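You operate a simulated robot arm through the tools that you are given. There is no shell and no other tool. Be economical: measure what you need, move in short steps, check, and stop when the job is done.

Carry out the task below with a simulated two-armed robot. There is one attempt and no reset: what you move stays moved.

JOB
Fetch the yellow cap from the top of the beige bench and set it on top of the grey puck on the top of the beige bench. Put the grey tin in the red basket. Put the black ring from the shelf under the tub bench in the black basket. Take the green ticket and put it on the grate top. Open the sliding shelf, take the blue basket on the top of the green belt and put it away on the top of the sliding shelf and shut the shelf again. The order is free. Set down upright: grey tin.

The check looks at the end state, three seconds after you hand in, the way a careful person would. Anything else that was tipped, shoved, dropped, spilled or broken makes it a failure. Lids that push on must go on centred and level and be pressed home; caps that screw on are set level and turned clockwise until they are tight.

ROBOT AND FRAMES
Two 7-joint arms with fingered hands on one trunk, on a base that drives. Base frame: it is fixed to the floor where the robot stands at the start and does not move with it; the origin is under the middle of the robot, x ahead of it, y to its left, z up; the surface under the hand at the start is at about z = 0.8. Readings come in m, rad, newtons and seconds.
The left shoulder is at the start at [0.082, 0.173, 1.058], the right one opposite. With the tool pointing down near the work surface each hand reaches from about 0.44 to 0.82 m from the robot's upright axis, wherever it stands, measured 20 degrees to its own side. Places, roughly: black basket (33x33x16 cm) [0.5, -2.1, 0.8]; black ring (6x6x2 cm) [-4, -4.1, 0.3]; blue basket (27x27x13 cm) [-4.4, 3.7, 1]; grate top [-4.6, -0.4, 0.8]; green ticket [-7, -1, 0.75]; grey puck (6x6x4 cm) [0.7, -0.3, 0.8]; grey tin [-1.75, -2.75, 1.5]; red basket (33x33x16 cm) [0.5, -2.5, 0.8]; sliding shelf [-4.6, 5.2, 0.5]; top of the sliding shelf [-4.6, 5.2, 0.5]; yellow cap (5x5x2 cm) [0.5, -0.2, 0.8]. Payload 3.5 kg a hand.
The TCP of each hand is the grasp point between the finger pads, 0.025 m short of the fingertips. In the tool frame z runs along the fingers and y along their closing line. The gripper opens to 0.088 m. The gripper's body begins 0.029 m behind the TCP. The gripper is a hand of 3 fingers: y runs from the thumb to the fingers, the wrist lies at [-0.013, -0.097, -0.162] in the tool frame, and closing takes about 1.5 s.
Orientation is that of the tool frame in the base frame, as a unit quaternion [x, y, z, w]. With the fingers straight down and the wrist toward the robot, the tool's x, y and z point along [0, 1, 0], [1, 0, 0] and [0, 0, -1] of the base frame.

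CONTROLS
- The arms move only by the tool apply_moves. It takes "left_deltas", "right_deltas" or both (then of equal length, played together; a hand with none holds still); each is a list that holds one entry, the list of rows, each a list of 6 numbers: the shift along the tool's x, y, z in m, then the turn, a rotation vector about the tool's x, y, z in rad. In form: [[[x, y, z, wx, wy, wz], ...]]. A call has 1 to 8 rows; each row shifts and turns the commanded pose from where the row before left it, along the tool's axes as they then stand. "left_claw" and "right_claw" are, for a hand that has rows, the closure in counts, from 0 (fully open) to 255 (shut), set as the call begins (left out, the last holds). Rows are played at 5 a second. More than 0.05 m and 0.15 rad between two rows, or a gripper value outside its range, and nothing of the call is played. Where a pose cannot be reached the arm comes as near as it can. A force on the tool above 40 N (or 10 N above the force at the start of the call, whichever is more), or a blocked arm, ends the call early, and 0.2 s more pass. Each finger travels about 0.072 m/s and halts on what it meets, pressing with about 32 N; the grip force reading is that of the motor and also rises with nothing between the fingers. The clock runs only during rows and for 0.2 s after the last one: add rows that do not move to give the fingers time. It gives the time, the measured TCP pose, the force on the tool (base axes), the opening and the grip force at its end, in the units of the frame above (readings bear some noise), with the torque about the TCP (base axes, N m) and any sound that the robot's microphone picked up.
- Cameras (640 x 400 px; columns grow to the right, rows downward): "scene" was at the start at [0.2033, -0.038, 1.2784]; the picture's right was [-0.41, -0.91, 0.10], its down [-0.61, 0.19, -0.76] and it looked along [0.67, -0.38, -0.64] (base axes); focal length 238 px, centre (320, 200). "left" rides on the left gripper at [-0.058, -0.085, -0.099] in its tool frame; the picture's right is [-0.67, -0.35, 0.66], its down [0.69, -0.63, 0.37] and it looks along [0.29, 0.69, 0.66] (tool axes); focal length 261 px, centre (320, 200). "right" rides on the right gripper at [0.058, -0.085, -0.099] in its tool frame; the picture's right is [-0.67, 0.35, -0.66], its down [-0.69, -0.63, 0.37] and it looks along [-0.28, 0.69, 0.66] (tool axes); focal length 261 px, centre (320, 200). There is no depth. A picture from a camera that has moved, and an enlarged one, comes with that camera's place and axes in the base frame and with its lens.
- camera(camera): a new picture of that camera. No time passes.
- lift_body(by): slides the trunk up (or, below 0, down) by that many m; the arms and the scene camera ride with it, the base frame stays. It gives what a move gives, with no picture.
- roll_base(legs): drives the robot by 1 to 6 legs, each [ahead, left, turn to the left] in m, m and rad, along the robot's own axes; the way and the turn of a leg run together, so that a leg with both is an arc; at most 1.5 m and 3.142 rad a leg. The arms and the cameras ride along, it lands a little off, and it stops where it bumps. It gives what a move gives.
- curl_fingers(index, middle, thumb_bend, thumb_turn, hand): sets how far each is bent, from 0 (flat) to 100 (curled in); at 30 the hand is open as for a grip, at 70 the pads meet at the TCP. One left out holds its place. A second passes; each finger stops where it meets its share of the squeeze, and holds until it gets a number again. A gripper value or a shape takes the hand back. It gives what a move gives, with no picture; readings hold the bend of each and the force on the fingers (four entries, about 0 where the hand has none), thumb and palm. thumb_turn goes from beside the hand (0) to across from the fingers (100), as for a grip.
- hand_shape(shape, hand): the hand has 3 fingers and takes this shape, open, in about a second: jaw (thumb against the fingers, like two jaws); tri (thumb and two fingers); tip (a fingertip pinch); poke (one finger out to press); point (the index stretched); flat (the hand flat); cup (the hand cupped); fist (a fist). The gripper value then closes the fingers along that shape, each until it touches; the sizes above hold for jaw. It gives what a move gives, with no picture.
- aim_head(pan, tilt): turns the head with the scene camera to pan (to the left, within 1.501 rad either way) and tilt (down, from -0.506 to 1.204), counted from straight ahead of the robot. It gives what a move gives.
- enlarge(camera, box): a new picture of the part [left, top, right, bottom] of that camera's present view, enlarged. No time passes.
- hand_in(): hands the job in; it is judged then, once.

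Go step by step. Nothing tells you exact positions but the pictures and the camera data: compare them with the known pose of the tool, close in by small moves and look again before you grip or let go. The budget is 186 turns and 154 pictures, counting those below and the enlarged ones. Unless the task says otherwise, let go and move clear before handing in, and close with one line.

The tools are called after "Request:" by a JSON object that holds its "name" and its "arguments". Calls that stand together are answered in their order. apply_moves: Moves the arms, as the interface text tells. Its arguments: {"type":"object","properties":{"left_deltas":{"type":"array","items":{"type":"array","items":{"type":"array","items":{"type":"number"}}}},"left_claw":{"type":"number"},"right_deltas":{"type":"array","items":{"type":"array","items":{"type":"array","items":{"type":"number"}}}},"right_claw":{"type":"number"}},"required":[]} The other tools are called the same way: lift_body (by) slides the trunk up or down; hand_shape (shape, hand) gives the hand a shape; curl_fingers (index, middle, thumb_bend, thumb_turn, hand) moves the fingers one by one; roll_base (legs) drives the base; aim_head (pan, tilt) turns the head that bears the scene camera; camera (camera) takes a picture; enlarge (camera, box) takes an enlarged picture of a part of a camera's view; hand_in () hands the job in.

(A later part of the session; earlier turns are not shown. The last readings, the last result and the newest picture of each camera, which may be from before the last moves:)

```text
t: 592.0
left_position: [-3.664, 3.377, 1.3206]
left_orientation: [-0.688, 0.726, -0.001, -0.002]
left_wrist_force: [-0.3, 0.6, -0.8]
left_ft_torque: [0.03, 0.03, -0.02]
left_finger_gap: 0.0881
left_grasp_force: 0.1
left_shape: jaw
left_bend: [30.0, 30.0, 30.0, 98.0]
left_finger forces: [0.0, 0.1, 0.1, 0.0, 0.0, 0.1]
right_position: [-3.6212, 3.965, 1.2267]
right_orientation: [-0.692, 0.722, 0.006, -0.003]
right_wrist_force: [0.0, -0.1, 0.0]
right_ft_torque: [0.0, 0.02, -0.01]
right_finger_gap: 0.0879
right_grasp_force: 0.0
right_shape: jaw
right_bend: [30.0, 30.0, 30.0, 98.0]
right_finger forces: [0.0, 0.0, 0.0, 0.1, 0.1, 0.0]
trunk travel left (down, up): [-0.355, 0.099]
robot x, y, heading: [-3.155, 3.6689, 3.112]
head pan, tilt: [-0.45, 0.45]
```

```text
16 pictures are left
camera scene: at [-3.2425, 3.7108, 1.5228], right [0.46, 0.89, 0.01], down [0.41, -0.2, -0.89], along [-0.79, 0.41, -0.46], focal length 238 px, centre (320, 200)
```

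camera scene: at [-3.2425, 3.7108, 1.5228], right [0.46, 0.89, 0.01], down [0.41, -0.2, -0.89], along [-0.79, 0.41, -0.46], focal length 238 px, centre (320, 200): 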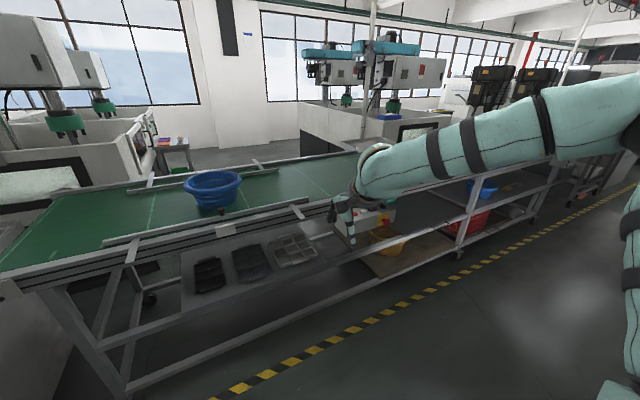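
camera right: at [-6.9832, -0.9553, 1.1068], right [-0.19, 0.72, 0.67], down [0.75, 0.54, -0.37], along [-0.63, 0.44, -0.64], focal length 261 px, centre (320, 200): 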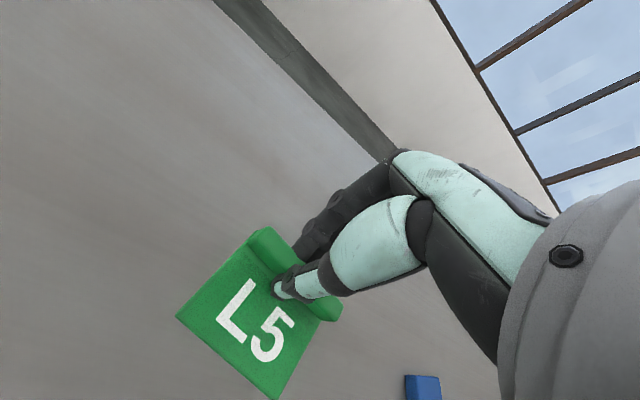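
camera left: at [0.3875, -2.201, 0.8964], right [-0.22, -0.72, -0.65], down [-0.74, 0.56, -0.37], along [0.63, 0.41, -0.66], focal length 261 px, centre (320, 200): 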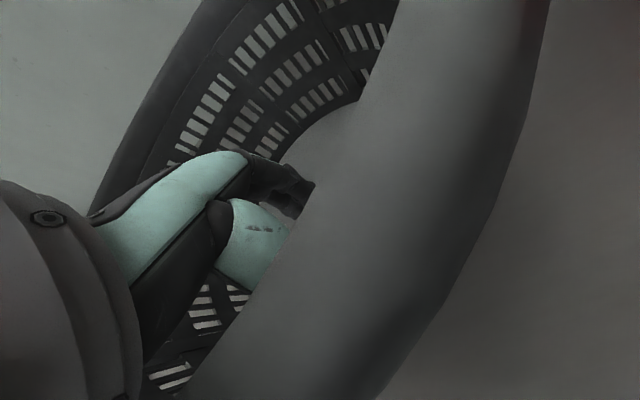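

The blue basket stands at about [-4.44, 3.73], base z ≈ 0.95. Next I look at the sliding shelf: I move along to y ≈ 5.2 and look down.

Request:
{"name": "roll_base", "arguments": {"legs": [[0, -1.4, 0.03]]}}

Request:
{"name": "aim_head", "arguments": {"pan": -0.05, "tilt": 0.7}}

Request:
{"name": "camera", "arguments": {"camera": "scene"}}

```text
t: 599.0
left_position: [-3.6391, 4.7535, 1.3211]
left_orientation: [-0.703, 0.711, -0.003, -0.002]
left_wrist_force: [0.2, -0.5, -0.1]
left_ft_torque: [0.01, 0.01, 0.02]
left_finger_gap: 0.0878
left_grasp_force: 0.0
left_shape: jaw
left_bend: [30.0, 30.0, 30.0, 98.0]
left_finger forces: [0.0, 0.0, 0.0, 0.1, 0.0, 0.0]
right_position: [-3.6205, 5.3439, 1.2259]
right_orientation: [-0.706, 0.708, 0.006, -0.003]
right_wrist_force: [-0.2, 0.4, -0.1]
right_ft_torque: [0.01, -0.03, -0.04]
right_finger_gap: 0.0873
right_grasp_force: 0.0
right_shape: jaw
right_bend: [30.0, 30.0, 30.0, 98.0]
right_finger forces: [0.0, 0.0, 0.0, 0.0, 0.0, 0.1]
trunk travel left (down, up): [-0.355, 0.099]
robot x, y, heading: [-3.1457, 5.0639, -3.135]
head pan, tilt: [-0.45, 0.45]
```

```text
t: 599.9
left_position: [-3.6382, 4.7558, 1.3215]
left_orientation: [-0.703, 0.711, -0.002, -0.002]
left_wrist_force: [-0.6, -0.4, 0.5]
left_ft_torque: [0.04, -0.04, 0.01]
left_finger_gap: 0.0877
left_grasp_force: 0.1
left_shape: jaw
left_bend: [30.0, 30.0, 30.0, 98.0]
left_finger forces: [0.1, 0.0, 0.0, 0.1, 0.1, 0.1]
right_position: [-3.6201, 5.3448, 1.2267]
right_orientation: [-0.707, 0.708, 0.006, -0.002]
right_wrist_force: [-0.3, -0.1, 0.6]
right_ft_torque: [0.0, -0.01, 0.01]
right_finger_gap: 0.0878
right_grasp_force: 0.0
right_shape: jaw
right_bend: [30.0, 30.0, 30.0, 98.0]
right_finger forces: [0.1, 0.0, 0.0, 0.1, 0.0, 0.1]
trunk travel left (down, up): [-0.355, 0.099]
robot x, y, heading: [-3.1426, 5.0642, -3.135]
head pan, tilt: [-0.051, 0.7]
```

```text
15 pictures are left
camera scene: at [-3.2318, 5.0703, 1.5006], right [0.04, 1.0, 0.0], down [0.66, -0.03, -0.75], along [-0.75, 0.03, -0.66], focal length 238 px, centre (320, 200)
```

scene: 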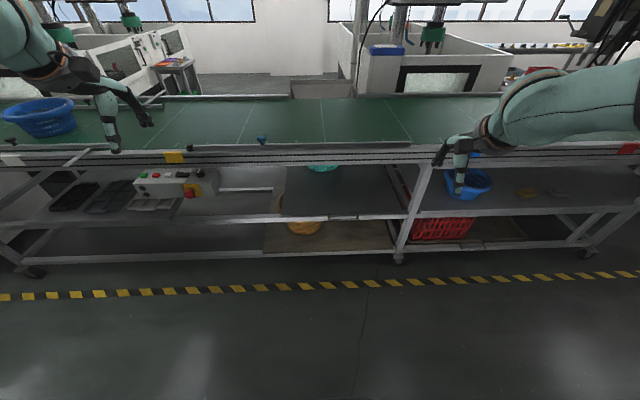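

Request:
{"name": "enlarge", "arguments": {"camera": "scene", "box": [260, 150, 430, 260]}}

```text
3.64 times, centred on (345, 205) of scene
camera zoom: at [-3.2318, 5.0703, 1.5006], right [0.04, 1.0, 0.0], down [0.66, -0.03, -0.75], along [-0.75, 0.03, -0.66], focal length 865 px, centre (229, 182)
```

zoom: 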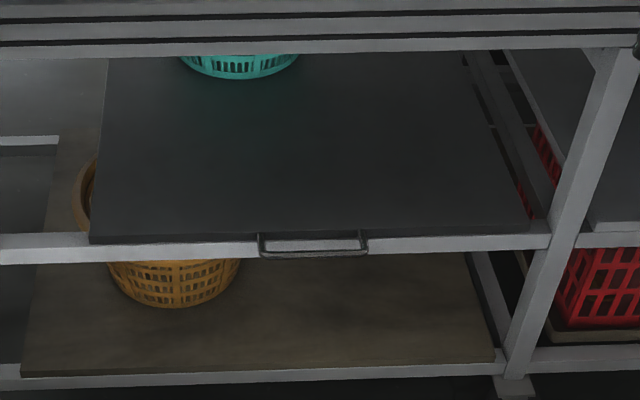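

The sliding shelf is the dark board with a bar handle at about [-4.19, 5.243, 0.50]; a teal basket sits at its back. I lower the left arm and trunk to handle height, well in front of it, and line up.

Request:
{"name": "apply_moves", "arguments": {"left_deltas": [[[-0.007, 0.008, 0.045, 0, 0, 0], [-0.007, 0.008, 0.045, 0, 0, 0], [-0.007, 0.008, 0.045, 0, 0, 0], [-0.007, 0.008, 0.045, 0, 0, 0], [-0.007, 0.008, 0.045, 0, 0, 0], [-0.007, 0.008, 0.045, 0, 0, 0], [-0.007, 0.008, 0.045, 0, 0, 0], [-0.007, 0.008, 0.045, 0, 0, 0]]]}}

Request:
{"name": "lift_body", "arguments": {"by": -0.345}}

Request:
{"name": "roll_base", "arguments": {"legs": [[0.2, -0.42, 0]]}}

Request:
{"name": "camera", "arguments": {"camera": "left"}}

```text
t: 601.7
left_position: [-3.7042, 4.8093, 0.9582]
left_orientation: [-0.704, 0.711, -0.001, -0.002]
left_wrist_force: [-0.3, 0.2, 0.0]
left_ft_torque: [0.0, 0.02, 0.0]
left_finger_gap: 0.088
left_grasp_force: 0.1
left_shape: jaw
left_bend: [30.0, 30.0, 30.0, 98.0]
left_finger forces: [0.0, 0.0, 0.1, 0.0, 0.0, 0.0]
right_position: [-3.6213, 5.3446, 1.2264]
right_orientation: [-0.707, 0.708, 0.005, -0.003]
right_wrist_force: [-0.8, 0.5, 0.4]
right_ft_torque: [0.02, 0.0, -0.02]
right_finger_gap: 0.0874
right_grasp_force: 0.1
right_shape: jaw
right_bend: [30.0, 30.0, 30.0, 98.0]
right_finger forces: [0.0, 0.0, 0.0, 0.1, 0.0, 0.0]
trunk travel left (down, up): [-0.355, 0.099]
robot x, y, heading: [-3.1411, 5.0676, -3.131]
head pan, tilt: [-0.051, 0.7]
```

```text
t: 605.1
left_position: [-3.7015, 4.8098, 0.616]
left_orientation: [-0.703, 0.711, -0.001, -0.002]
left_wrist_force: [0.2, -0.5, 0.2]
left_ft_torque: [0.01, -0.02, -0.03]
left_finger_gap: 0.0879
left_grasp_force: 0.1
left_shape: jaw
left_bend: [30.0, 30.0, 30.0, 98.0]
left_finger forces: [0.0, 0.0, 0.0, 0.0, 0.0, 0.0]
right_position: [-3.619, 5.3438, 0.8827]
right_orientation: [-0.706, 0.708, 0.006, -0.003]
right_wrist_force: [0.7, 0.4, -1.2]
right_ft_torque: [-0.01, 0.02, 0.02]
right_finger_gap: 0.0877
right_grasp_force: 0.0
right_shape: jaw
right_bend: [30.0, 30.0, 30.0, 98.0]
right_finger forces: [0.1, 0.1, 0.1, 0.0, 0.0, 0.0]
trunk travel left (down, up): [-0.01, 0.444]
robot x, y, heading: [-3.1439, 5.063, -3.135]
head pan, tilt: [-0.051, 0.7]
```

```text
t: 607.8
left_position: [-3.9064, 5.2255, 0.6152]
left_orientation: [-0.701, 0.713, -0.002, -0.002]
left_wrist_force: [-0.1, 0.9, 0.3]
left_ft_torque: [0.04, 0.0, 0.02]
left_finger_gap: 0.0881
left_grasp_force: 0.0
left_shape: jaw
left_bend: [30.0, 30.0, 30.0, 98.0]
left_finger forces: [0.0, 0.1, 0.1, 0.1, 0.1, 0.1]
right_position: [-3.821, 5.7605, 0.8813]
right_orientation: [-0.705, 0.709, 0.006, -0.002]
right_wrist_force: [1.2, 1.0, 0.7]
right_ft_torque: [-0.02, -0.03, -0.02]
right_finger_gap: 0.0874
right_grasp_force: 0.0
right_shape: jaw
right_bend: [30.0, 30.0, 30.0, 98.0]
right_finger forces: [0.1, 0.0, 0.0, 0.0, 0.1, 0.1]
trunk travel left (down, up): [-0.01, 0.444]
robot x, y, heading: [-3.3481, 5.4785, -3.139]
head pan, tilt: [-0.051, 0.7]
```

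```text
13 pictures are left
camera left: at [-3.8204, 5.2842, 0.7155], right [0.36, 0.66, -0.66], down [0.62, -0.7, -0.36], along [-0.7, -0.28, -0.66], focal length 261 px, centre (320, 200)
```

left: 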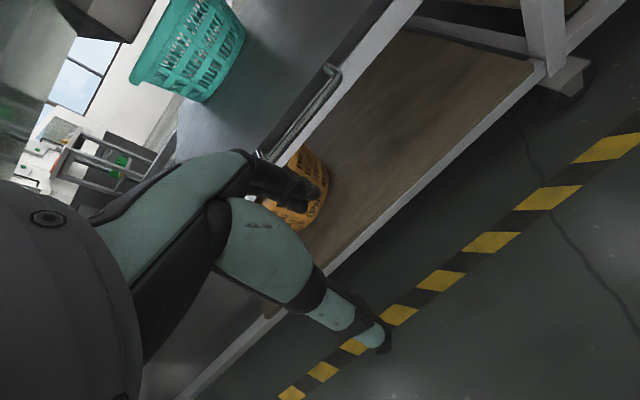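

The handle bar's centre is at about [-4.149, 5.24, 0.546]. I move in so the fingers come down just behind the bar.

Request:
{"name": "roll_base", "arguments": {"legs": [[0.208, -0.012, 0]]}}

Request:
{"name": "camera", "arguments": {"camera": "left"}}

```text
t: 609.5
left_position: [-4.1213, 5.2388, 0.616]
left_orientation: [-0.701, 0.713, -0.002, -0.001]
left_wrist_force: [-0.4, -0.2, -0.1]
left_ft_torque: [0.01, 0.01, -0.02]
left_finger_gap: 0.088
left_grasp_force: 0.0
left_shape: jaw
left_bend: [30.0, 30.0, 30.0, 98.0]
left_finger forces: [0.0, 0.0, 0.0, 0.0, 0.0, 0.0]
right_position: [-4.0354, 5.7728, 0.8812]
right_orientation: [-0.703, 0.711, 0.006, -0.001]
right_wrist_force: [-0.3, 0.8, -0.4]
right_ft_torque: [0.0, -0.01, -0.03]
right_finger_gap: 0.0874
right_grasp_force: 0.0
right_shape: jaw
right_bend: [30.0, 30.0, 30.0, 98.0]
right_finger forces: [0.0, 0.0, 0.0, 0.2, 0.0, 0.0]
trunk travel left (down, up): [-0.01, 0.444]
robot x, y, heading: [-3.5581, 5.488, -3.14]
head pan, tilt: [-0.051, 0.7]
```

```text
12 pictures are left
camera left: at [-4.0356, 5.2957, 0.7151], right [0.36, 0.66, -0.66], down [0.62, -0.7, -0.36], along [-0.7, -0.28, -0.66], focal length 261 px, centre (320, 200)
```

left: 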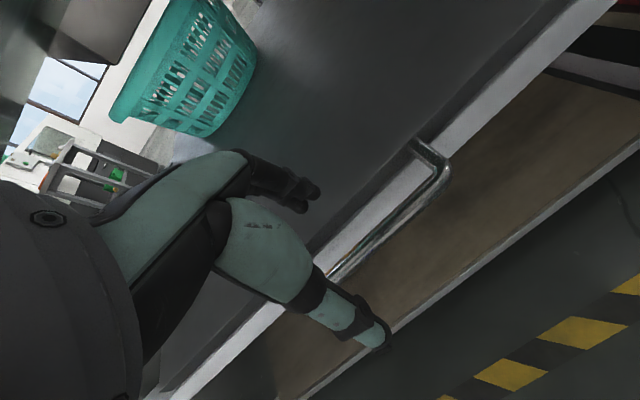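

The gap between bar and board is about 3.5 cm, and the fingers are lined up with it. I lower and close on the bar.

Request:
{"name": "apply_moves", "arguments": {"left_deltas": [[[0, -0.002, 0.02, 0, 0, 0], [0, 0, 0.02, 0, 0, 0], [0, 0, 0.02, 0, 0, 0], [0, 0, 0.01, 0, 0, 0], [0, 0, 0, 0, 0, 0]]]}}

Request:
{"name": "apply_moves", "arguments": {"left_deltas": [[[0, 0, 0, 0, 0, 0], [0, 0, 0, 0, 0, 0], [0, 0, 0, 0, 0, 0], [0, 0, 0, 0, 0, 0], [0, 0, 0, 0, 0, 0], [0, 0, 0, 0, 0, 0], [0, 0, 0, 0, 0, 0], [0, 0, 0, 0, 0, 0]]], "left_claw": 255}}

```text
t: 610.7
left_position: [-4.1173, 5.237, 0.5439]
left_orientation: [-0.701, 0.713, -0.001, -0.002]
left_wrist_force: [0.1, 0.6, 0.1]
left_ft_torque: [0.01, -0.02, 0.01]
left_finger_gap: 0.0879
left_grasp_force: 0.1
left_shape: jaw
left_bend: [30.0, 30.0, 30.0, 98.0]
left_finger forces: [0.0, 0.1, 0.1, 0.0, 0.0, 0.0]
right_position: [-4.0347, 5.773, 0.8819]
right_orientation: [-0.704, 0.71, 0.006, -0.002]
right_wrist_force: [0.0, -0.2, 0.3]
right_ft_torque: [-0.02, 0.01, 0.02]
right_finger_gap: 0.0876
right_grasp_force: 0.1
right_shape: jaw
right_bend: [30.0, 30.0, 30.0, 98.0]
right_finger forces: [0.0, 0.1, 0.1, 0.0, 0.1, 0.0]
trunk travel left (down, up): [-0.01, 0.444]
robot x, y, heading: [-3.5582, 5.4921, -3.138]
head pan, tilt: [-0.051, 0.7]
```

```text
t: 612.5
left_position: [-4.1181, 5.2372, 0.5434]
left_orientation: [-0.702, 0.713, -0.002, -0.002]
left_wrist_force: [-6.5, -0.1, -7.4]
left_ft_torque: [0.03, -0.06, -0.01]
left_finger_gap: 0.0191
left_grasp_force: 32.1
left_shape: jaw
left_bend: [29.0, 41.0, 42.0, 100.0]
left_finger forces: [19.3, 8.1, 0.0, 0.1, 20.3, 0.1]
right_position: [-4.0361, 5.7724, 0.8807]
right_orientation: [-0.704, 0.71, 0.005, -0.002]
right_wrist_force: [-0.1, 0.5, -0.5]
right_ft_torque: [0.01, -0.03, 0.02]
right_finger_gap: 0.0875
right_grasp_force: 0.0
right_shape: jaw
right_bend: [30.0, 30.0, 30.0, 98.0]
right_finger forces: [0.1, 0.1, 0.0, 0.0, 0.1, 0.1]
trunk travel left (down, up): [-0.01, 0.444]
robot x, y, heading: [-3.5615, 5.4899, -3.134]
head pan, tilt: [-0.051, 0.7]
```

Gripped the bar. I pull the shelf out by driving back 0.36 m.

Request:
{"name": "roll_base", "arguments": {"legs": [[-0.18, 0, 0], [-0.18, 0, 0]]}}

Request:
{"name": "camera", "arguments": {"camera": "scene"}}

```text
t: 615.1
left_position: [-3.7494, 5.2383, 0.5438]
left_orientation: [-0.7, 0.714, -0.002, -0.001]
left_wrist_force: [-1.3, -7.9, -12.6]
left_ft_torque: [-0.08, -0.27, 0.22]
left_finger_gap: 0.017
left_grasp_force: 31.9
left_shape: jaw
left_bend: [32.0, 43.0, 40.0, 100.0]
left_finger forces: [19.9, 9.6, 0.0, 0.0, 22.8, 0.0]
right_position: [-3.6658, 5.7745, 0.8813]
right_orientation: [-0.703, 0.711, 0.007, 0.0]
right_wrist_force: [0.6, -0.2, 0.5]
right_ft_torque: [0.0, -0.02, 0.0]
right_finger_gap: 0.0877
right_grasp_force: 0.1
right_shape: jaw
right_bend: [30.0, 30.0, 30.0, 98.0]
right_finger forces: [0.0, 0.1, 0.1, 0.0, 0.0, 0.0]
trunk travel left (down, up): [-0.01, 0.444]
robot x, y, heading: [-3.1887, 5.4902, -3.139]
head pan, tilt: [-0.051, 0.7]
```

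```text
11 pictures are left
camera scene: at [-3.5101, 5.4948, 1.0394], right [0.04, 1.0, 0.03], down [0.94, -0.03, -0.35], along [-0.35, 0.04, -0.94], focal length 238 px, centre (320, 200)
```

scene: 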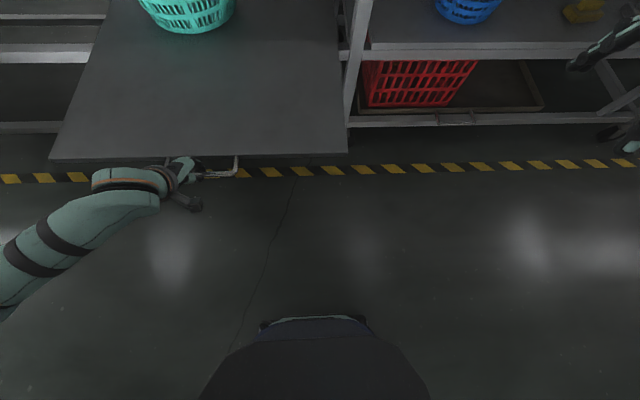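

The shelf is out by 0.37 m, with room in front of the teal basket. I let go of the handle, lift the hand clear and raise the trunk.

Request:
{"name": "apply_moves", "arguments": {"left_deltas": [[[0, 0, 0, 0, 0, 0], [0, 0, 0, 0, 0, 0], [0, 0, 0, 0, 0, 0], [0, 0, 0, 0, 0, 0], [0, 0, 0, 0, 0, 0], [0, 0, 0, 0, 0, 0], [0, 0, 0, 0, 0, 0], [0, 0, 0, 0, 0, 0]]], "left_claw": 0}}

Request:
{"name": "apply_moves", "arguments": {"left_deltas": [[[0, 0, -0.03, 0, 0, 0], [0, 0, -0.04, 0, 0, 0], [0, 0, -0.045, 0, 0, 0], [0, 0, -0.045, 0, 0, 0], [0, 0, -0.045, 0, 0, 0], [0, 0, -0.045, 0, 0, 0], [0, 0, -0.045, 0, 0, 0], [0, 0, 0, 0, 0, 0]]]}}

Request:
{"name": "lift_body", "arguments": {"by": 0.39}}

Request:
{"name": "roll_base", "arguments": {"legs": [[-0.12, 0, 0], [0, 1.4, 0], [0, 0.3, 0]]}}

```text
t: 617.0
left_position: [-3.7497, 5.2404, 0.5446]
left_orientation: [-0.7, 0.714, -0.001, -0.002]
left_wrist_force: [0.1, 0.3, -0.3]
left_ft_torque: [-0.02, -0.01, -0.01]
left_finger_gap: 0.0875
left_grasp_force: 0.2
left_shape: jaw
left_bend: [30.0, 30.0, 30.0, 98.0]
left_finger forces: [0.0, 0.1, 0.1, 0.0, 0.0, 0.0]
right_position: [-3.6642, 5.7747, 0.8822]
right_orientation: [-0.703, 0.711, 0.006, -0.003]
right_wrist_force: [0.8, -0.3, -0.2]
right_ft_torque: [0.02, -0.01, 0.03]
right_finger_gap: 0.0875
right_grasp_force: 0.0
right_shape: jaw
right_bend: [30.0, 30.0, 30.0, 98.0]
right_finger forces: [0.0, 0.0, 0.0, 0.0, 0.0, 0.0]
trunk travel left (down, up): [-0.01, 0.444]
robot x, y, heading: [-3.1926, 5.4919, -3.14]
head pan, tilt: [-0.051, 0.7]
```

```text
t: 618.8
left_position: [-3.7482, 5.2403, 0.8386]
left_orientation: [-0.7, 0.714, -0.003, -0.001]
left_wrist_force: [0.2, -0.2, -0.7]
left_ft_torque: [0.01, 0.03, 0.01]
left_finger_gap: 0.0875
left_grasp_force: 0.1
left_shape: jaw
left_bend: [30.0, 30.0, 30.0, 98.0]
left_finger forces: [0.1, 0.0, 0.0, 0.1, 0.0, 0.0]
right_position: [-3.6643, 5.775, 0.8809]
right_orientation: [-0.703, 0.711, 0.006, -0.003]
right_wrist_force: [-0.1, 0.8, -0.5]
right_ft_torque: [-0.03, -0.03, 0.04]
right_finger_gap: 0.0875
right_grasp_force: 0.0
right_shape: jaw
right_bend: [30.0, 30.0, 30.0, 98.0]
right_finger forces: [0.0, 0.1, 0.0, 0.0, 0.0, 0.0]
trunk travel left (down, up): [-0.01, 0.444]
robot x, y, heading: [-3.1905, 5.4864, -3.144]
head pan, tilt: [-0.051, 0.7]
```

```text
t: 622.5
left_position: [-3.7494, 5.241, 1.2298]
left_orientation: [-0.7, 0.715, -0.002, -0.002]
left_wrist_force: [0.4, 0.3, 0.7]
left_ft_torque: [-0.04, -0.02, -0.02]
left_finger_gap: 0.0877
left_grasp_force: 0.0
left_shape: jaw
left_bend: [30.0, 30.0, 30.0, 98.0]
left_finger forces: [0.0, 0.0, 0.0, 0.0, 0.1, 0.1]
right_position: [-3.666, 5.7747, 1.2717]
right_orientation: [-0.703, 0.711, 0.007, -0.003]
right_wrist_force: [-0.7, -0.2, 0.0]
right_ft_torque: [-0.04, 0.0, -0.01]
right_finger_gap: 0.0879
right_grasp_force: 0.1
right_shape: jaw
right_bend: [30.0, 30.0, 30.0, 98.0]
right_finger forces: [0.0, 0.0, 0.1, 0.0, 0.0, 0.0]
trunk travel left (down, up): [-0.4, 0.054]
robot x, y, heading: [-3.1923, 5.4958, -3.144]
head pan, tilt: [-0.051, 0.7]
```

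```text
t: 632.0
left_position: [-3.626, 3.5317, 1.2296]
left_orientation: [-0.701, 0.713, -0.002, -0.003]
left_wrist_force: [-0.2, -0.5, -0.2]
left_ft_torque: [0.0, 0.01, 0.02]
left_finger_gap: 0.0876
left_grasp_force: 0.0
left_shape: jaw
left_bend: [30.0, 30.0, 30.0, 98.0]
left_finger forces: [0.1, 0.0, 0.0, 0.1, 0.0, 0.0]
right_position: [-3.5426, 4.0653, 1.2711]
right_orientation: [-0.703, 0.711, 0.005, -0.003]
right_wrist_force: [0.7, -1.3, -0.2]
right_ft_torque: [0.01, 0.03, 0.02]
right_finger_gap: 0.0879
right_grasp_force: 0.0
right_shape: jaw
right_bend: [30.0, 30.0, 30.0, 98.0]
right_finger forces: [0.0, 0.1, 0.1, 0.1, 0.1, 0.0]
trunk travel left (down, up): [-0.4, 0.054]
robot x, y, heading: [-3.071, 3.7809, -3.141]
head pan, tilt: [-0.051, 0.7]
```

I turn both hands so each can grip its side of the basket rim, thumbs outside, and bring them to the basket's width.

Request:
{"name": "apply_moves", "arguments": {"left_deltas": [[[0, 0, 0, 0, 0, 0.143], [0, 0, 0, 0, 0, 0.143], [0, 0, 0, 0, 0, 0.143], [0, 0, 0, 0, 0, 0.143], [0, 0, 0, 0, 0, 0.143], [0, 0, 0, 0, 0, 0.143], [0, 0, 0, 0, 0, 0.143], [0, 0, 0, 0, 0, 0.143]]], "right_deltas": [[[0, 0, 0, 0, 0, -0.143], [0, 0, 0, 0, 0, -0.143], [0, 0, 0, 0, 0, -0.143], [0, 0, 0, 0, 0, -0.143], [0, 0, 0, 0, 0, -0.143], [0, 0, 0, 0, 0, -0.143], [0, 0, 0, 0, 0, -0.143], [0, 0, 0, 0, 0, -0.143]]]}}

Request:
{"name": "apply_moves", "arguments": {"left_deltas": [[[0, 0, 0, 0, 0, 0.143], [0, 0, 0, 0, 0, 0.143], [0, 0, 0, 0, 0, 0.14], [0, 0.03, 0.01, 0, 0, 0], [0, 0.03, 0.01, 0, 0, 0], [0, 0.03, 0, 0, 0, 0], [0, 0.02, 0, 0, 0, 0], [0, 0, 0, 0, 0, 0]]], "right_deltas": [[[0, 0, 0, 0, 0, -0.143], [0, 0, 0, 0, 0, -0.143], [0, 0, 0, 0, 0, -0.14], [0, 0.04, 0.02, 0, 0, 0], [0, 0.04, 0.02, 0, 0, 0], [0, 0.04, 0.02, 0, 0, 0], [0, 0.025, 0, 0, 0, 0], [0, 0, 0, 0, 0, 0]]]}}

```text
t: 633.8
left_position: [-3.6264, 3.5324, 1.2289]
left_orientation: [-0.202, 0.979, -0.003, 0.0]
left_wrist_force: [-0.1, -0.2, 0.2]
left_ft_torque: [-0.04, 0.01, -0.03]
left_finger_gap: 0.0879
left_grasp_force: 0.1
left_shape: jaw
left_bend: [30.0, 30.0, 30.0, 98.0]
left_finger forces: [0.0, 0.0, 0.0, 0.0, 0.1, 0.0]
right_position: [-3.5357, 4.0599, 1.2714]
right_orientation: [0.976, -0.217, -0.008, -0.003]
right_wrist_force: [-0.1, 0.3, 0.2]
right_ft_torque: [0.03, -0.03, 0.0]
right_finger_gap: 0.0878
right_grasp_force: 0.1
right_shape: jaw
right_bend: [30.0, 30.0, 30.0, 98.0]
right_finger forces: [0.0, 0.1, 0.0, 0.0, 0.0, 0.0]
right hand out of reach, approached as far as the arm can: row 8
trunk travel left (down, up): [-0.4, 0.054]
robot x, y, heading: [-3.0692, 3.7793, -3.143]
head pan, tilt: [-0.051, 0.7]
```

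```text
t: 635.6
left_position: [-3.6232, 3.6416, 1.2072]
left_orientation: [0.01, 1.0, -0.002, 0.0]
left_wrist_force: [-0.5, 0.1, 0.6]
left_ft_torque: [-0.02, 0.01, -0.01]
left_finger_gap: 0.0873
left_grasp_force: 0.2
left_shape: jaw
left_bend: [30.0, 30.0, 30.0, 98.0]
left_finger forces: [0.1, 0.1, 0.1, 0.0, 0.0, 0.0]
right_position: [-3.425, 3.8922, 1.2139]
right_orientation: [1.0, -0.006, -0.006, -0.003]
right_wrist_force: [0.1, 0.0, -0.1]
right_ft_torque: [-0.01, 0.02, -0.02]
right_finger_gap: 0.0875
right_grasp_force: 0.0
right_shape: jaw
right_bend: [30.0, 30.0, 30.0, 98.0]
right_finger forces: [0.0, 0.0, 0.0, 0.0, 0.0, 0.0]
right hand out of reach, approached as far as the arm can: row 1, 2, 3, 6, 7
trunk travel left (down, up): [-0.4, 0.054]
robot x, y, heading: [-3.0695, 3.7774, -3.142]
head pan, tilt: [-0.051, 0.7]
```

Request:
{"name": "apply_moves", "arguments": {"right_deltas": [[[-0.04, -0.004, 0, 0, 0, 0], [-0.04, -0.004, 0, 0, 0, 0], [-0.04, -0.004, 0, 0, 0, 0], [-0.04, -0.004, 0, 0, 0, 0], [-0.038, -0.004, 0.007, 0, 0, 0], [0, 0, 0, 0, 0, 0]]]}}

Request:
{"name": "aim_head", "arguments": {"pan": 0.0, "tilt": 0.5}}

Request:
{"name": "camera", "arguments": {"camera": "scene"}}

```text
t: 637.0
left_position: [-3.623, 3.642, 1.2069]
left_orientation: [0.009, 1.0, -0.003, 0.0]
left_wrist_force: [0.6, 0.4, 0.0]
left_ft_torque: [0.02, -0.01, -0.02]
left_finger_gap: 0.0878
left_grasp_force: 0.0
left_shape: jaw
left_bend: [30.0, 30.0, 30.0, 98.0]
left_finger forces: [0.0, 0.0, 0.0, 0.0, 0.0, 0.0]
right_position: [-3.4665, 3.9294, 1.2259]
right_orientation: [1.0, -0.006, -0.007, -0.002]
right_wrist_force: [0.6, 1.3, -0.2]
right_ft_torque: [-0.01, 0.01, -0.01]
right_finger_gap: 0.0875
right_grasp_force: 0.0
right_shape: jaw
right_bend: [30.0, 30.0, 30.0, 98.0]
right_finger forces: [0.0, 0.0, 0.0, 0.0, 0.1, 0.0]
right hand out of reach, approached as far as the arm can: row 1, 2, 3, 4, 5
trunk travel left (down, up): [-0.4, 0.054]
robot x, y, heading: [-3.0715, 3.7793, -3.142]
head pan, tilt: [-0.051, 0.7]
```

```text
t: 637.8
left_position: [-3.6234, 3.6407, 1.2052]
left_orientation: [0.008, 1.0, -0.002, 0.001]
left_wrist_force: [0.8, -0.1, 0.6]
left_ft_torque: [0.0, -0.03, -0.03]
left_finger_gap: 0.0876
left_grasp_force: 0.0
left_shape: jaw
left_bend: [30.0, 30.0, 30.0, 98.0]
left_finger forces: [0.1, 0.0, 0.0, 0.0, 0.0, 0.0]
right_position: [-3.467, 3.9295, 1.225]
right_orientation: [1.0, -0.007, -0.007, -0.003]
right_wrist_force: [-0.8, -0.1, 0.5]
right_ft_torque: [0.0, -0.01, 0.01]
right_finger_gap: 0.0876
right_grasp_force: 0.1
right_shape: jaw
right_bend: [30.0, 30.0, 30.0, 98.0]
right_finger forces: [0.1, 0.0, 0.1, 0.0, 0.0, 0.0]
trunk travel left (down, up): [-0.4, 0.054]
robot x, y, heading: [-3.069, 3.7807, -3.142]
head pan, tilt: [0.0, 0.499]
```

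```text
10 pictures are left
camera scene: at [-3.1531, 3.7812, 1.566], right [0.0, 1.0, 0.0], down [0.49, 0.0, -0.87], along [-0.87, 0.0, -0.49], focal length 238 px, centre (320, 200)
```

scene: 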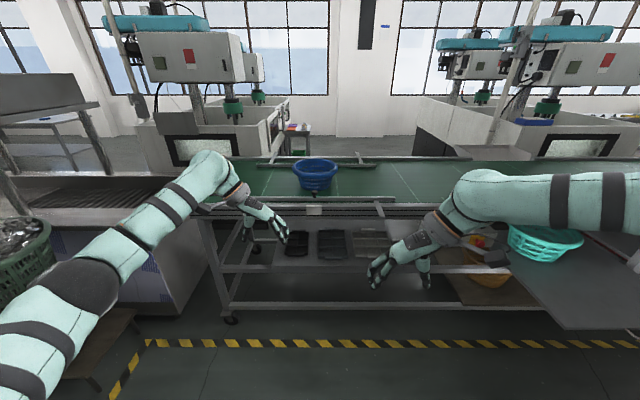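

The right arm is folded in a branch that cannot stretch there, so I carry the light basket with the left hand alone, gripping the near rim deep against the palm. I turn the left hand back and move the right one aside.

Request:
{"name": "apply_moves", "arguments": {"left_deltas": [[[0, 0, 0, 0, 0, -0.143], [0, 0, 0, 0, 0, -0.143], [0, 0, 0, 0, 0, -0.143], [0, 0, 0, 0, 0, -0.143], [0, 0, 0, 0, 0, -0.143], [0, 0, 0, 0, 0, -0.143], [0, 0, 0, 0, 0, -0.143], [0, 0, 0, 0, 0, -0.143]]], "right_deltas": [[[0, -0.03, -0.01, 0, 0, 0.143], [0, -0.03, -0.01, 0, 0, 0.143], [0, -0.03, -0.01, 0, 0, 0.143], [0, -0.03, 0, 0, 0, 0.143], [0, 0, 0, 0, 0, 0.143], [0, 0, 0, 0, 0, 0.143], [0, 0, 0, 0, 0, 0.143], [0, 0, 0, 0, 0, 0.143]]]}}

Request:
{"name": "apply_moves", "arguments": {"left_deltas": [[[0, 0, 0, 0, 0, -0.143], [0, 0, 0, 0, 0, -0.143], [0, 0, 0, 0, 0, -0.13], [0, 0, 0, 0, 0, 0]]], "right_deltas": [[[0, 0, 0, 0, 0, 0.143], [0, 0, 0, 0, 0, 0.143], [0, 0, 0, 0, 0, 0.14], [0, 0, 0, 0, 0, 0]]]}}

Request:
{"name": "roll_base", "arguments": {"legs": [[0.5, -0.12, 0]]}}

Request:
{"name": "camera", "arguments": {"camera": "left"}}

```text
t: 639.5
left_position: [-3.6252, 3.6399, 1.209]
left_orientation: [-0.534, 0.845, -0.002, -0.002]
left_wrist_force: [0.0, 0.4, -0.9]
left_ft_torque: [-0.01, 0.0, 0.03]
left_finger_gap: 0.0878
left_grasp_force: 0.0
left_shape: jaw
left_bend: [30.0, 30.0, 30.0, 98.0]
left_finger forces: [0.1, 0.1, 0.0, 0.0, 0.0, 0.1]
right_position: [-3.4405, 4.0469, 1.2562]
right_orientation: [0.837, -0.547, -0.007, 0.001]
right_wrist_force: [0.1, -0.4, -0.1]
right_ft_torque: [0.03, -0.02, 0.0]
right_finger_gap: 0.0876
right_grasp_force: 0.1
right_shape: jaw
right_bend: [30.0, 30.0, 30.0, 98.0]
right_finger forces: [0.0, 0.1, 0.0, 0.1, 0.0, 0.0]
trunk travel left (down, up): [-0.4, 0.054]
robot x, y, heading: [-3.0689, 3.7796, -3.137]
head pan, tilt: [0.0, 0.499]
```

```text
t: 640.5
left_position: [-3.6241, 3.6402, 1.2075]
left_orientation: [-0.697, 0.717, -0.002, -0.002]
left_wrist_force: [-0.4, 0.2, -0.3]
left_ft_torque: [-0.02, 0.0, 0.0]
left_finger_gap: 0.0878
left_grasp_force: 0.0
left_shape: jaw
left_bend: [30.0, 30.0, 30.0, 98.0]
left_finger forces: [0.0, 0.0, 0.0, 0.0, 0.0, 0.1]
right_position: [-3.4393, 4.0466, 1.256]
right_orientation: [-0.702, 0.712, 0.005, -0.003]
right_wrist_force: [-1.1, -0.6, 0.1]
right_ft_torque: [-0.01, 0.01, 0.0]
right_finger_gap: 0.0877
right_grasp_force: 0.1
right_shape: jaw
right_bend: [30.0, 30.0, 30.0, 98.0]
right_finger forces: [0.0, 0.1, 0.0, 0.0, 0.1, 0.0]
trunk travel left (down, up): [-0.4, 0.054]
robot x, y, heading: [-3.0663, 3.7784, -3.14]
head pan, tilt: [0.0, 0.499]
```

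```text
t: 643.6
left_position: [-4.1351, 3.7634, 1.2087]
left_orientation: [-0.695, 0.719, -0.002, -0.002]
left_wrist_force: [0.3, 0.3, -0.1]
left_ft_torque: [0.04, 0.02, 0.0]
left_finger_gap: 0.0877
left_grasp_force: 0.1
left_shape: jaw
left_bend: [30.0, 30.0, 30.0, 98.0]
left_finger forces: [0.0, 0.0, 0.1, 0.1, 0.1, 0.0]
right_position: [-3.9489, 4.1673, 1.258]
right_orientation: [-0.701, 0.714, 0.007, -0.004]
right_wrist_force: [0.0, -1.4, 0.0]
right_ft_torque: [-0.03, -0.01, -0.01]
right_finger_gap: 0.0877
right_grasp_force: 0.0
right_shape: jaw
right_bend: [30.0, 30.0, 30.0, 98.0]
right_finger forces: [0.0, 0.0, 0.0, 0.1, 0.1, 0.1]
trunk travel left (down, up): [-0.4, 0.054]
robot x, y, heading: [-3.5804, 3.8948, 3.142]
head pan, tilt: [0.0, 0.499]
```

```text
9 pictures are left
camera left: at [-4.0485, 3.8193, 1.3084], right [0.37, 0.65, -0.66], down [0.6, -0.71, -0.36], along [-0.71, -0.26, -0.66], focal length 261 px, centre (320, 200)
```

left: 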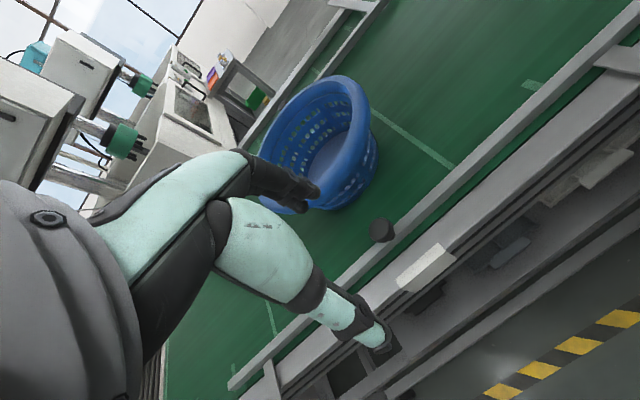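

The near rim is at about [-4.308, 3.77]. I move over it, slightly off the small knob on the rail, and look once more.

Request:
{"name": "roll_base", "arguments": {"legs": [[0.172, -0.022, 0]]}}

Request:
{"name": "apply_moves", "arguments": {"left_deltas": [[[0, 0, 0.03, 0, 0, 0], [0, 0, 0.03, 0, 0, 0], [0, 0, 0.02, 0, 0, 0], [0, 0, 0, 0, 0, 0]]]}}

Request:
{"name": "camera", "arguments": {"camera": "left"}}

```text
t: 645.1
left_position: [-4.3057, 3.7813, 1.2102]
left_orientation: [-0.696, 0.718, -0.001, -0.003]
left_wrist_force: [0.7, -0.6, 0.0]
left_ft_torque: [0.01, -0.01, -0.01]
left_finger_gap: 0.0877
left_grasp_force: 0.0
left_shape: jaw
left_bend: [30.0, 30.0, 30.0, 98.0]
left_finger forces: [0.1, 0.0, 0.0, 0.1, 0.0, 0.1]
right_position: [-4.1211, 4.1874, 1.2572]
right_orientation: [-0.703, 0.711, 0.007, -0.004]
right_wrist_force: [-0.2, -0.6, 0.3]
right_ft_torque: [-0.02, -0.01, 0.02]
right_finger_gap: 0.0878
right_grasp_force: 0.0
right_shape: jaw
right_bend: [30.0, 30.0, 30.0, 98.0]
right_finger forces: [0.0, 0.0, 0.0, 0.0, 0.1, 0.1]
trunk travel left (down, up): [-0.4, 0.054]
robot x, y, heading: [-3.7545, 3.9223, 3.141]
head pan, tilt: [0.0, 0.499]
```

```text
t: 646.1
left_position: [-4.3083, 3.7825, 1.1271]
left_orientation: [-0.696, 0.718, -0.001, -0.003]
left_wrist_force: [0.1, 0.5, -0.5]
left_ft_torque: [0.0, -0.01, 0.01]
left_finger_gap: 0.0878
left_grasp_force: 0.0
left_shape: jaw
left_bend: [30.0, 30.0, 30.0, 98.0]
left_finger forces: [0.0, 0.0, 0.1, 0.0, 0.1, 0.0]
right_position: [-4.1248, 4.1892, 1.2564]
right_orientation: [-0.702, 0.712, 0.007, -0.002]
right_wrist_force: [-0.3, 0.7, 0.4]
right_ft_torque: [0.02, -0.01, -0.03]
right_finger_gap: 0.0876
right_grasp_force: 0.1
right_shape: jaw
right_bend: [30.0, 30.0, 30.0, 98.0]
right_finger forces: [0.1, 0.0, 0.0, 0.0, 0.0, 0.0]
trunk travel left (down, up): [-0.4, 0.054]
robot x, y, heading: [-3.7541, 3.9233, 3.142]
head pan, tilt: [0.0, 0.499]
```

```text
8 pictures are left
camera left: at [-4.2214, 3.84, 1.2268], right [0.37, 0.65, -0.66], down [0.61, -0.71, -0.36], along [-0.7, -0.27, -0.66], focal length 261 px, centre (320, 200)
```

left: 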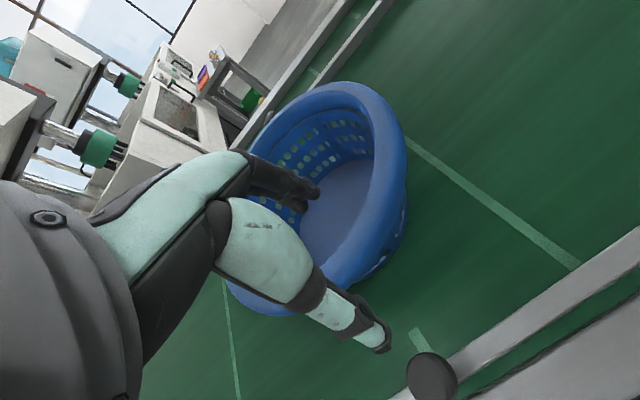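

The rim lies right between fingers and thumb. I lower until the rim meets the palm, then close.

Request:
{"name": "apply_moves", "arguments": {"left_deltas": [[[0, 0, 0.025, 0, 0, 0], [0, 0, 0.02, 0, 0, 0], [0, 0, 0.012, 0, 0, 0], [0, 0, 0.008, 0, 0, 0], [0, 0, 0, 0, 0, 0]]]}}

Request:
{"name": "apply_moves", "arguments": {"left_deltas": [[[0, 0, 0, 0, 0, 0], [0, 0, 0, 0, 0, 0], [0, 0, 0, 0, 0, 0], [0, 0, 0, 0, 0, 0], [0, 0, 0, 0, 0, 0], [0, 0, 0, 0, 0, 0], [0, 0, 0, 0, 0, 0], [0, 0, 0, 0, 0, 0]]], "left_claw": 255}}

```text
t: 647.3
left_position: [-4.31, 3.7817, 1.0627]
left_orientation: [-0.696, 0.718, -0.002, -0.001]
left_wrist_force: [-0.8, -0.5, 1.2]
left_ft_torque: [0.02, -0.01, 0.01]
left_finger_gap: 0.0877
left_grasp_force: 0.0
left_shape: jaw
left_bend: [30.0, 30.0, 30.0, 98.0]
left_finger forces: [1.0, 0.0, 0.0, 0.0, 0.0, 0.0]
right_position: [-4.1236, 4.188, 1.2554]
right_orientation: [-0.703, 0.712, 0.006, -0.003]
right_wrist_force: [0.1, 0.3, -0.1]
right_ft_torque: [-0.01, 0.0, 0.02]
right_finger_gap: 0.0876
right_grasp_force: 0.1
right_shape: jaw
right_bend: [30.0, 30.0, 30.0, 98.0]
right_finger forces: [0.0, 0.0, 0.0, 0.0, 0.1, 0.0]
trunk travel left (down, up): [-0.4, 0.054]
robot x, y, heading: [-3.7564, 3.9243, 3.143]
head pan, tilt: [0.0, 0.499]
```

```text
t: 649.1
left_position: [-4.3103, 3.7817, 1.0623]
left_orientation: [-0.695, 0.719, -0.002, -0.002]
left_wrist_force: [-0.9, -1.1, 1.7]
left_ft_torque: [0.01, 0.06, 0.0]
left_finger_gap: 0.0293
left_grasp_force: 32.1
left_shape: jaw
left_bend: [37.0, 35.0, 34.0, 100.0]
left_finger forces: [18.0, 9.4, 0.0, 0.0, 25.4, 0.0]
right_position: [-4.1238, 4.187, 1.2562]
right_orientation: [-0.703, 0.712, 0.006, -0.002]
right_wrist_force: [0.4, -0.6, 1.4]
right_ft_torque: [0.03, 0.02, -0.02]
right_finger_gap: 0.0879
right_grasp_force: 0.1
right_shape: jaw
right_bend: [30.0, 30.0, 30.0, 98.0]
right_finger forces: [0.0, 0.0, 0.1, 0.0, 0.0, 0.0]
trunk travel left (down, up): [-0.4, 0.054]
robot x, y, heading: [-3.7543, 3.9245, 3.14]
head pan, tilt: [0.0, 0.499]
```

Gripped. I lift the basket 12 cm by arm and trunk and check how it hangs.

Request:
{"name": "apply_moves", "arguments": {"left_deltas": [[[0, 0, -0.015, 0, 0, 0], [0, 0, -0.025, 0, 0, 0], [0, 0, -0.035, 0, 0, 0], [0, 0, 0, 0, 0, 0]]]}}

Request:
{"name": "lift_body", "arguments": {"by": 0.05}}

Request:
{"name": "camera", "arguments": {"camera": "scene"}}

```text
t: 650.1
left_position: [-4.3104, 3.7826, 1.1371]
left_orientation: [-0.695, 0.719, -0.002, -0.002]
left_wrist_force: [-0.5, -0.6, -0.9]
left_ft_torque: [0.03, -0.2, -0.02]
left_finger_gap: 0.0284
left_grasp_force: 31.9
left_shape: jaw
left_bend: [37.0, 36.0, 34.0, 100.0]
left_finger forces: [20.6, 10.1, 0.0, 0.0, 29.2, 0.1]
right_position: [-4.1236, 4.1885, 1.2564]
right_orientation: [-0.703, 0.711, 0.006, -0.002]
right_wrist_force: [0.5, -0.3, -0.8]
right_ft_torque: [0.0, -0.03, 0.03]
right_finger_gap: 0.0877
right_grasp_force: 0.1
right_shape: jaw
right_bend: [30.0, 30.0, 30.0, 98.0]
right_finger forces: [0.0, 0.1, 0.1, 0.0, 0.1, 0.0]
trunk travel left (down, up): [-0.4, 0.054]
robot x, y, heading: [-3.7537, 3.924, 3.141]
head pan, tilt: [0.0, 0.499]
```

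```text
t: 651.0
left_position: [-4.3086, 3.7817, 1.1874]
left_orientation: [-0.697, 0.718, -0.001, -0.001]
left_wrist_force: [0.2, 1.9, -0.8]
left_ft_torque: [0.01, -0.19, -0.02]
left_finger_gap: 0.0285
left_grasp_force: 31.9
left_shape: jaw
left_bend: [37.0, 36.0, 34.0, 100.0]
left_finger forces: [20.5, 10.0, 0.1, 0.0, 29.3, 0.0]
right_position: [-4.1245, 4.1885, 1.3075]
right_orientation: [-0.702, 0.712, 0.006, -0.003]
right_wrist_force: [-0.7, -0.6, 0.1]
right_ft_torque: [0.0, 0.0, 0.02]
right_finger_gap: 0.0877
right_grasp_force: 0.1
right_shape: jaw
right_bend: [30.0, 30.0, 30.0, 98.0]
right_finger forces: [0.0, 0.0, 0.0, 0.0, 0.0, 0.0]
trunk travel left (down, up): [-0.45, 0.004]
robot x, y, heading: [-3.7569, 3.9231, 3.143]
head pan, tilt: [0.0, 0.499]
```

```text
7 pictures are left
camera scene: at [-3.8337, 3.9225, 1.6169], right [0.0, 1.0, 0.0], down [0.48, 0.0, -0.88], along [-0.88, 0.0, -0.48], focal length 238 px, centre (320, 200)
```

scene: 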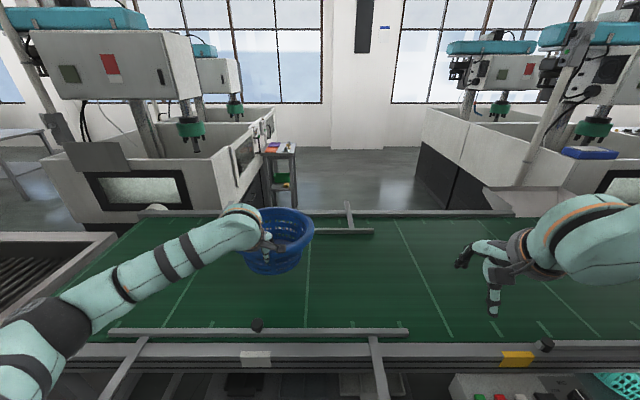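

The basket hangs level and weighs little. I back away from the belt, move along to the open shelf and lower the trunk in front of it.

Request:
{"name": "roll_base", "arguments": {"legs": [[-0.76, 0, 0], [0, -1.3, 0], [0, -0.29, 0]]}}

Request:
{"name": "lift_body", "arguments": {"by": -0.4}}

Request:
{"name": "aim_head", "arguments": {"pan": 0.1, "tilt": 0.35}}

```text
t: 663.0
left_position: [-3.5181, 5.4116, 1.1876]
left_orientation: [-0.687, 0.727, 0.0, -0.002]
left_wrist_force: [-1.6, -1.0, -2.2]
left_ft_torque: [0.01, -0.21, 0.01]
left_finger_gap: 0.0285
left_grasp_force: 32.3
left_shape: jaw
left_bend: [37.0, 36.0, 34.0, 100.0]
left_finger forces: [20.7, 10.1, 0.0, 0.1, 29.6, 0.1]
right_position: [-3.3216, 5.8126, 1.3071]
right_orientation: [-0.694, 0.72, 0.007, -0.002]
right_wrist_force: [-0.4, -0.1, -0.2]
right_ft_torque: [0.0, 0.03, -0.03]
right_finger_gap: 0.0878
right_grasp_force: 0.0
right_shape: jaw
right_bend: [30.0, 30.0, 30.0, 98.0]
right_finger forces: [0.1, 0.0, 0.1, 0.0, 0.1, 0.1]
trunk travel left (down, up): [-0.45, 0.004]
robot x, y, heading: [-2.9587, 5.538, 3.118]
head pan, tilt: [0.0, 0.499]
```

```text
t: 666.9
left_position: [-3.5169, 5.4133, 0.7887]
left_orientation: [-0.686, 0.727, -0.001, -0.002]
left_wrist_force: [-0.6, 0.2, -1.0]
left_ft_torque: [0.04, -0.2, -0.02]
left_finger_gap: 0.0284
left_grasp_force: 32.2
left_shape: jaw
left_bend: [37.0, 36.0, 34.0, 100.0]
left_finger forces: [21.0, 9.8, 0.1, 0.1, 29.5, 0.0]
right_position: [-3.3715, 5.8168, 0.7854]
right_orientation: [-0.688, 0.713, -0.094, 0.096]
right_wrist_force: [-0.1, 0.4, -0.8]
right_ft_torque: [-0.02, 0.02, 0.0]
right_finger_gap: 0.0877
right_grasp_force: 0.1
right_shape: jaw
right_bend: [30.0, 30.0, 30.0, 98.0]
right_finger forces: [0.0, 0.0, 0.0, 0.1, 0.0, 0.1]
trunk travel left (down, up): [-0.05, 0.404]
robot x, y, heading: [-2.9599, 5.5408, 3.115]
head pan, tilt: [0.0, 0.499]
```

```text
t: 667.6
left_position: [-3.518, 5.4133, 0.7876]
left_orientation: [-0.686, 0.727, -0.002, -0.001]
left_wrist_force: [1.0, 1.3, -1.4]
left_ft_torque: [-0.01, -0.2, 0.02]
left_finger_gap: 0.0285
left_grasp_force: 32.0
left_shape: jaw
left_bend: [37.0, 36.0, 34.0, 100.0]
left_finger forces: [20.9, 9.7, 0.0, 0.0, 29.4, 0.1]
right_position: [-3.3702, 5.8163, 0.7847]
right_orientation: [-0.688, 0.714, -0.094, 0.096]
right_wrist_force: [0.2, -0.3, 0.0]
right_ft_torque: [-0.01, -0.03, 0.03]
right_finger_gap: 0.0876
right_grasp_force: 0.0
right_shape: jaw
right_bend: [30.0, 30.0, 30.0, 98.0]
right_finger forces: [0.1, 0.0, 0.0, 0.0, 0.1, 0.0]
trunk travel left (down, up): [-0.05, 0.404]
robot x, y, heading: [-2.9602, 5.5371, 3.118]
head pan, tilt: [0.099, 0.351]
```

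Request:
{"name": "roll_base", "arguments": {"legs": [[0.345, 0.03, 0.02]]}}

Request:
{"name": "camera", "arguments": {"camera": "scene"}}

```text
t: 669.8
left_position: [-3.8663, 5.3744, 0.7884]
left_orientation: [-0.695, 0.719, -0.002, -0.001]
left_wrist_force: [0.5, 0.1, -2.3]
left_ft_torque: [0.02, -0.19, 0.02]
left_finger_gap: 0.0285
left_grasp_force: 32.3
left_shape: jaw
left_bend: [37.0, 36.0, 34.0, 100.0]
left_finger forces: [21.1, 9.7, 0.1, 0.0, 29.5, 0.1]
right_position: [-3.7299, 5.7812, 0.7863]
right_orientation: [-0.696, 0.705, -0.093, 0.098]
right_wrist_force: [0.6, -0.9, -0.5]
right_ft_torque: [-0.01, -0.02, 0.02]
right_finger_gap: 0.0876
right_grasp_force: 0.1
right_shape: jaw
right_bend: [30.0, 30.0, 30.0, 98.0]
right_finger forces: [0.0, 0.0, 0.1, 0.0, 0.1, 0.0]
trunk travel left (down, up): [-0.05, 0.404]
robot x, y, heading: [-3.31, 5.5196, 3.137]
head pan, tilt: [0.099, 0.351]
```

```text
6 pictures are left
camera scene: at [-3.6116, 5.5062, 1.1328], right [-0.09, 1.0, -0.04], down [0.7, 0.03, -0.71], along [-0.71, -0.09, -0.7], focal length 238 px, centre (320, 200)
```

scene: 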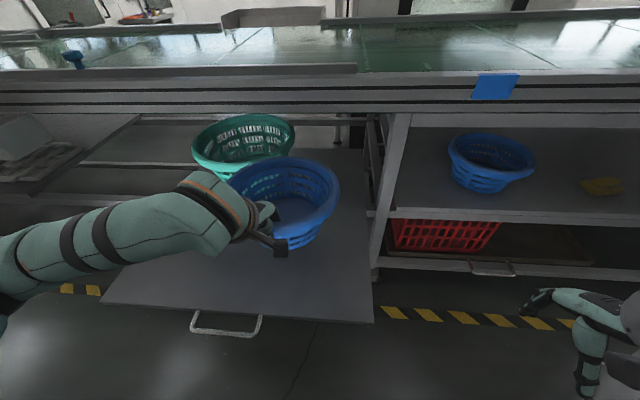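

The basket is over the free part of the board, clear of the teal one. I lower it onto the board.

Request:
{"name": "apply_moves", "arguments": {"left_deltas": [[[0, 0, 0.025, 0, 0, 0], [0, 0, 0.025, 0, 0, 0], [0, 0, 0.025, 0, 0, 0], [0, 0, 0.02, 0, 0, 0], [0, 0, 0, 0, 0, 0]]]}}

Request:
{"name": "apply_moves", "arguments": {"left_deltas": [[[0, 0, 0.008, 0, 0, 0], [0, 0, 0.008, 0, 0, 0], [0, 0, 0.006, 0, 0, 0], [0, 0, 0, 0, 0, 0]]]}}

```text
t: 671.0
left_position: [-3.8671, 5.3738, 0.6933]
left_orientation: [-0.694, 0.72, -0.002, -0.002]
left_wrist_force: [-0.6, 0.0, -0.5]
left_ft_torque: [0.04, -0.16, -0.01]
left_finger_gap: 0.0282
left_grasp_force: 31.6
left_shape: jaw
left_bend: [38.0, 36.0, 34.0, 100.0]
left_finger forces: [21.4, 9.5, 0.0, 0.0, 29.8, 0.0]
right_position: [-3.7291, 5.7804, 0.7848]
right_orientation: [-0.696, 0.706, -0.093, 0.098]
right_wrist_force: [0.3, -0.3, -1.2]
right_ft_torque: [-0.01, 0.03, 0.03]
right_finger_gap: 0.0877
right_grasp_force: 0.1
right_shape: jaw
right_bend: [30.0, 30.0, 30.0, 98.0]
right_finger forces: [0.0, 0.1, 0.0, 0.0, 0.1, 0.0]
trunk travel left (down, up): [-0.05, 0.404]
robot x, y, heading: [-3.3092, 5.5136, 3.138]
head pan, tilt: [0.099, 0.351]
```

```text
t: 672.0
left_position: [-3.8665, 5.3747, 0.6693]
left_orientation: [-0.695, 0.719, -0.002, -0.002]
left_wrist_force: [-0.9, 0.4, -1.0]
left_ft_torque: [-0.01, -0.1, -0.01]
left_finger_gap: 0.0282
left_grasp_force: 31.8
left_shape: jaw
left_bend: [38.0, 36.0, 34.0, 100.0]
left_finger forces: [21.0, 9.5, 0.1, 0.0, 29.8, 0.1]
right_position: [-3.7289, 5.7806, 0.7841]
right_orientation: [-0.696, 0.706, -0.093, 0.097]
right_wrist_force: [0.7, 0.9, -0.3]
right_ft_torque: [0.0, -0.04, 0.02]
right_finger_gap: 0.0876
right_grasp_force: 0.0
right_shape: jaw
right_bend: [30.0, 30.0, 30.0, 98.0]
right_finger forces: [0.0, 0.1, 0.0, 0.0, 0.0, 0.0]
trunk travel left (down, up): [-0.05, 0.404]
robot x, y, heading: [-3.3099, 5.5121, 3.14]
head pan, tilt: [0.099, 0.351]
```

Request:
{"name": "apply_moves", "arguments": {"left_deltas": [[[0, 0, 0.004, 0, 0, 0], [0, 0, 0.004, 0, 0, 0], [0, 0, 0.003, 0, 0, 0], [0, 0, 0, 0, 0, 0]]]}}

Request:
{"name": "camera", "arguments": {"camera": "scene"}}

```text
t: 673.0
left_position: [-3.866, 5.3746, 0.6608]
left_orientation: [-0.695, 0.719, -0.002, -0.002]
left_wrist_force: [1.6, -0.6, 1.9]
left_ft_torque: [0.08, 0.3, -0.08]
left_finger_gap: 0.0283
left_grasp_force: 31.3
left_shape: jaw
left_bend: [38.0, 36.0, 34.0, 100.0]
left_finger forces: [17.8, 11.0, 0.0, 0.0, 29.3, 0.0]
right_position: [-3.7295, 5.7819, 0.7859]
right_orientation: [-0.695, 0.706, -0.093, 0.097]
right_wrist_force: [0.3, 0.3, -0.4]
right_ft_torque: [0.03, 0.02, 0.03]
right_finger_gap: 0.088
right_grasp_force: 0.1
right_shape: jaw
right_bend: [30.0, 30.0, 30.0, 98.0]
right_finger forces: [0.0, 0.0, 0.1, 0.0, 0.0, 0.0]
trunk travel left (down, up): [-0.05, 0.404]
robot x, y, heading: [-3.3115, 5.5124, 3.135]
head pan, tilt: [0.099, 0.351]
```

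```text
5 pictures are left
camera scene: at [-3.6105, 5.5063, 1.1331], right [-0.09, 1.0, -0.04], down [0.7, 0.03, -0.71], along [-0.71, -0.09, -0.7], focal length 238 px, centre (320, 200)
```

scene: 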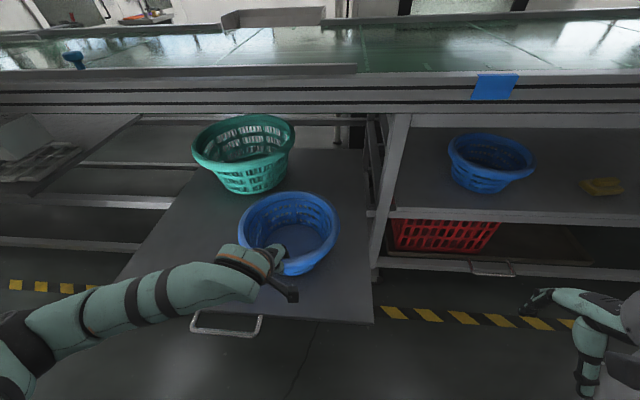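

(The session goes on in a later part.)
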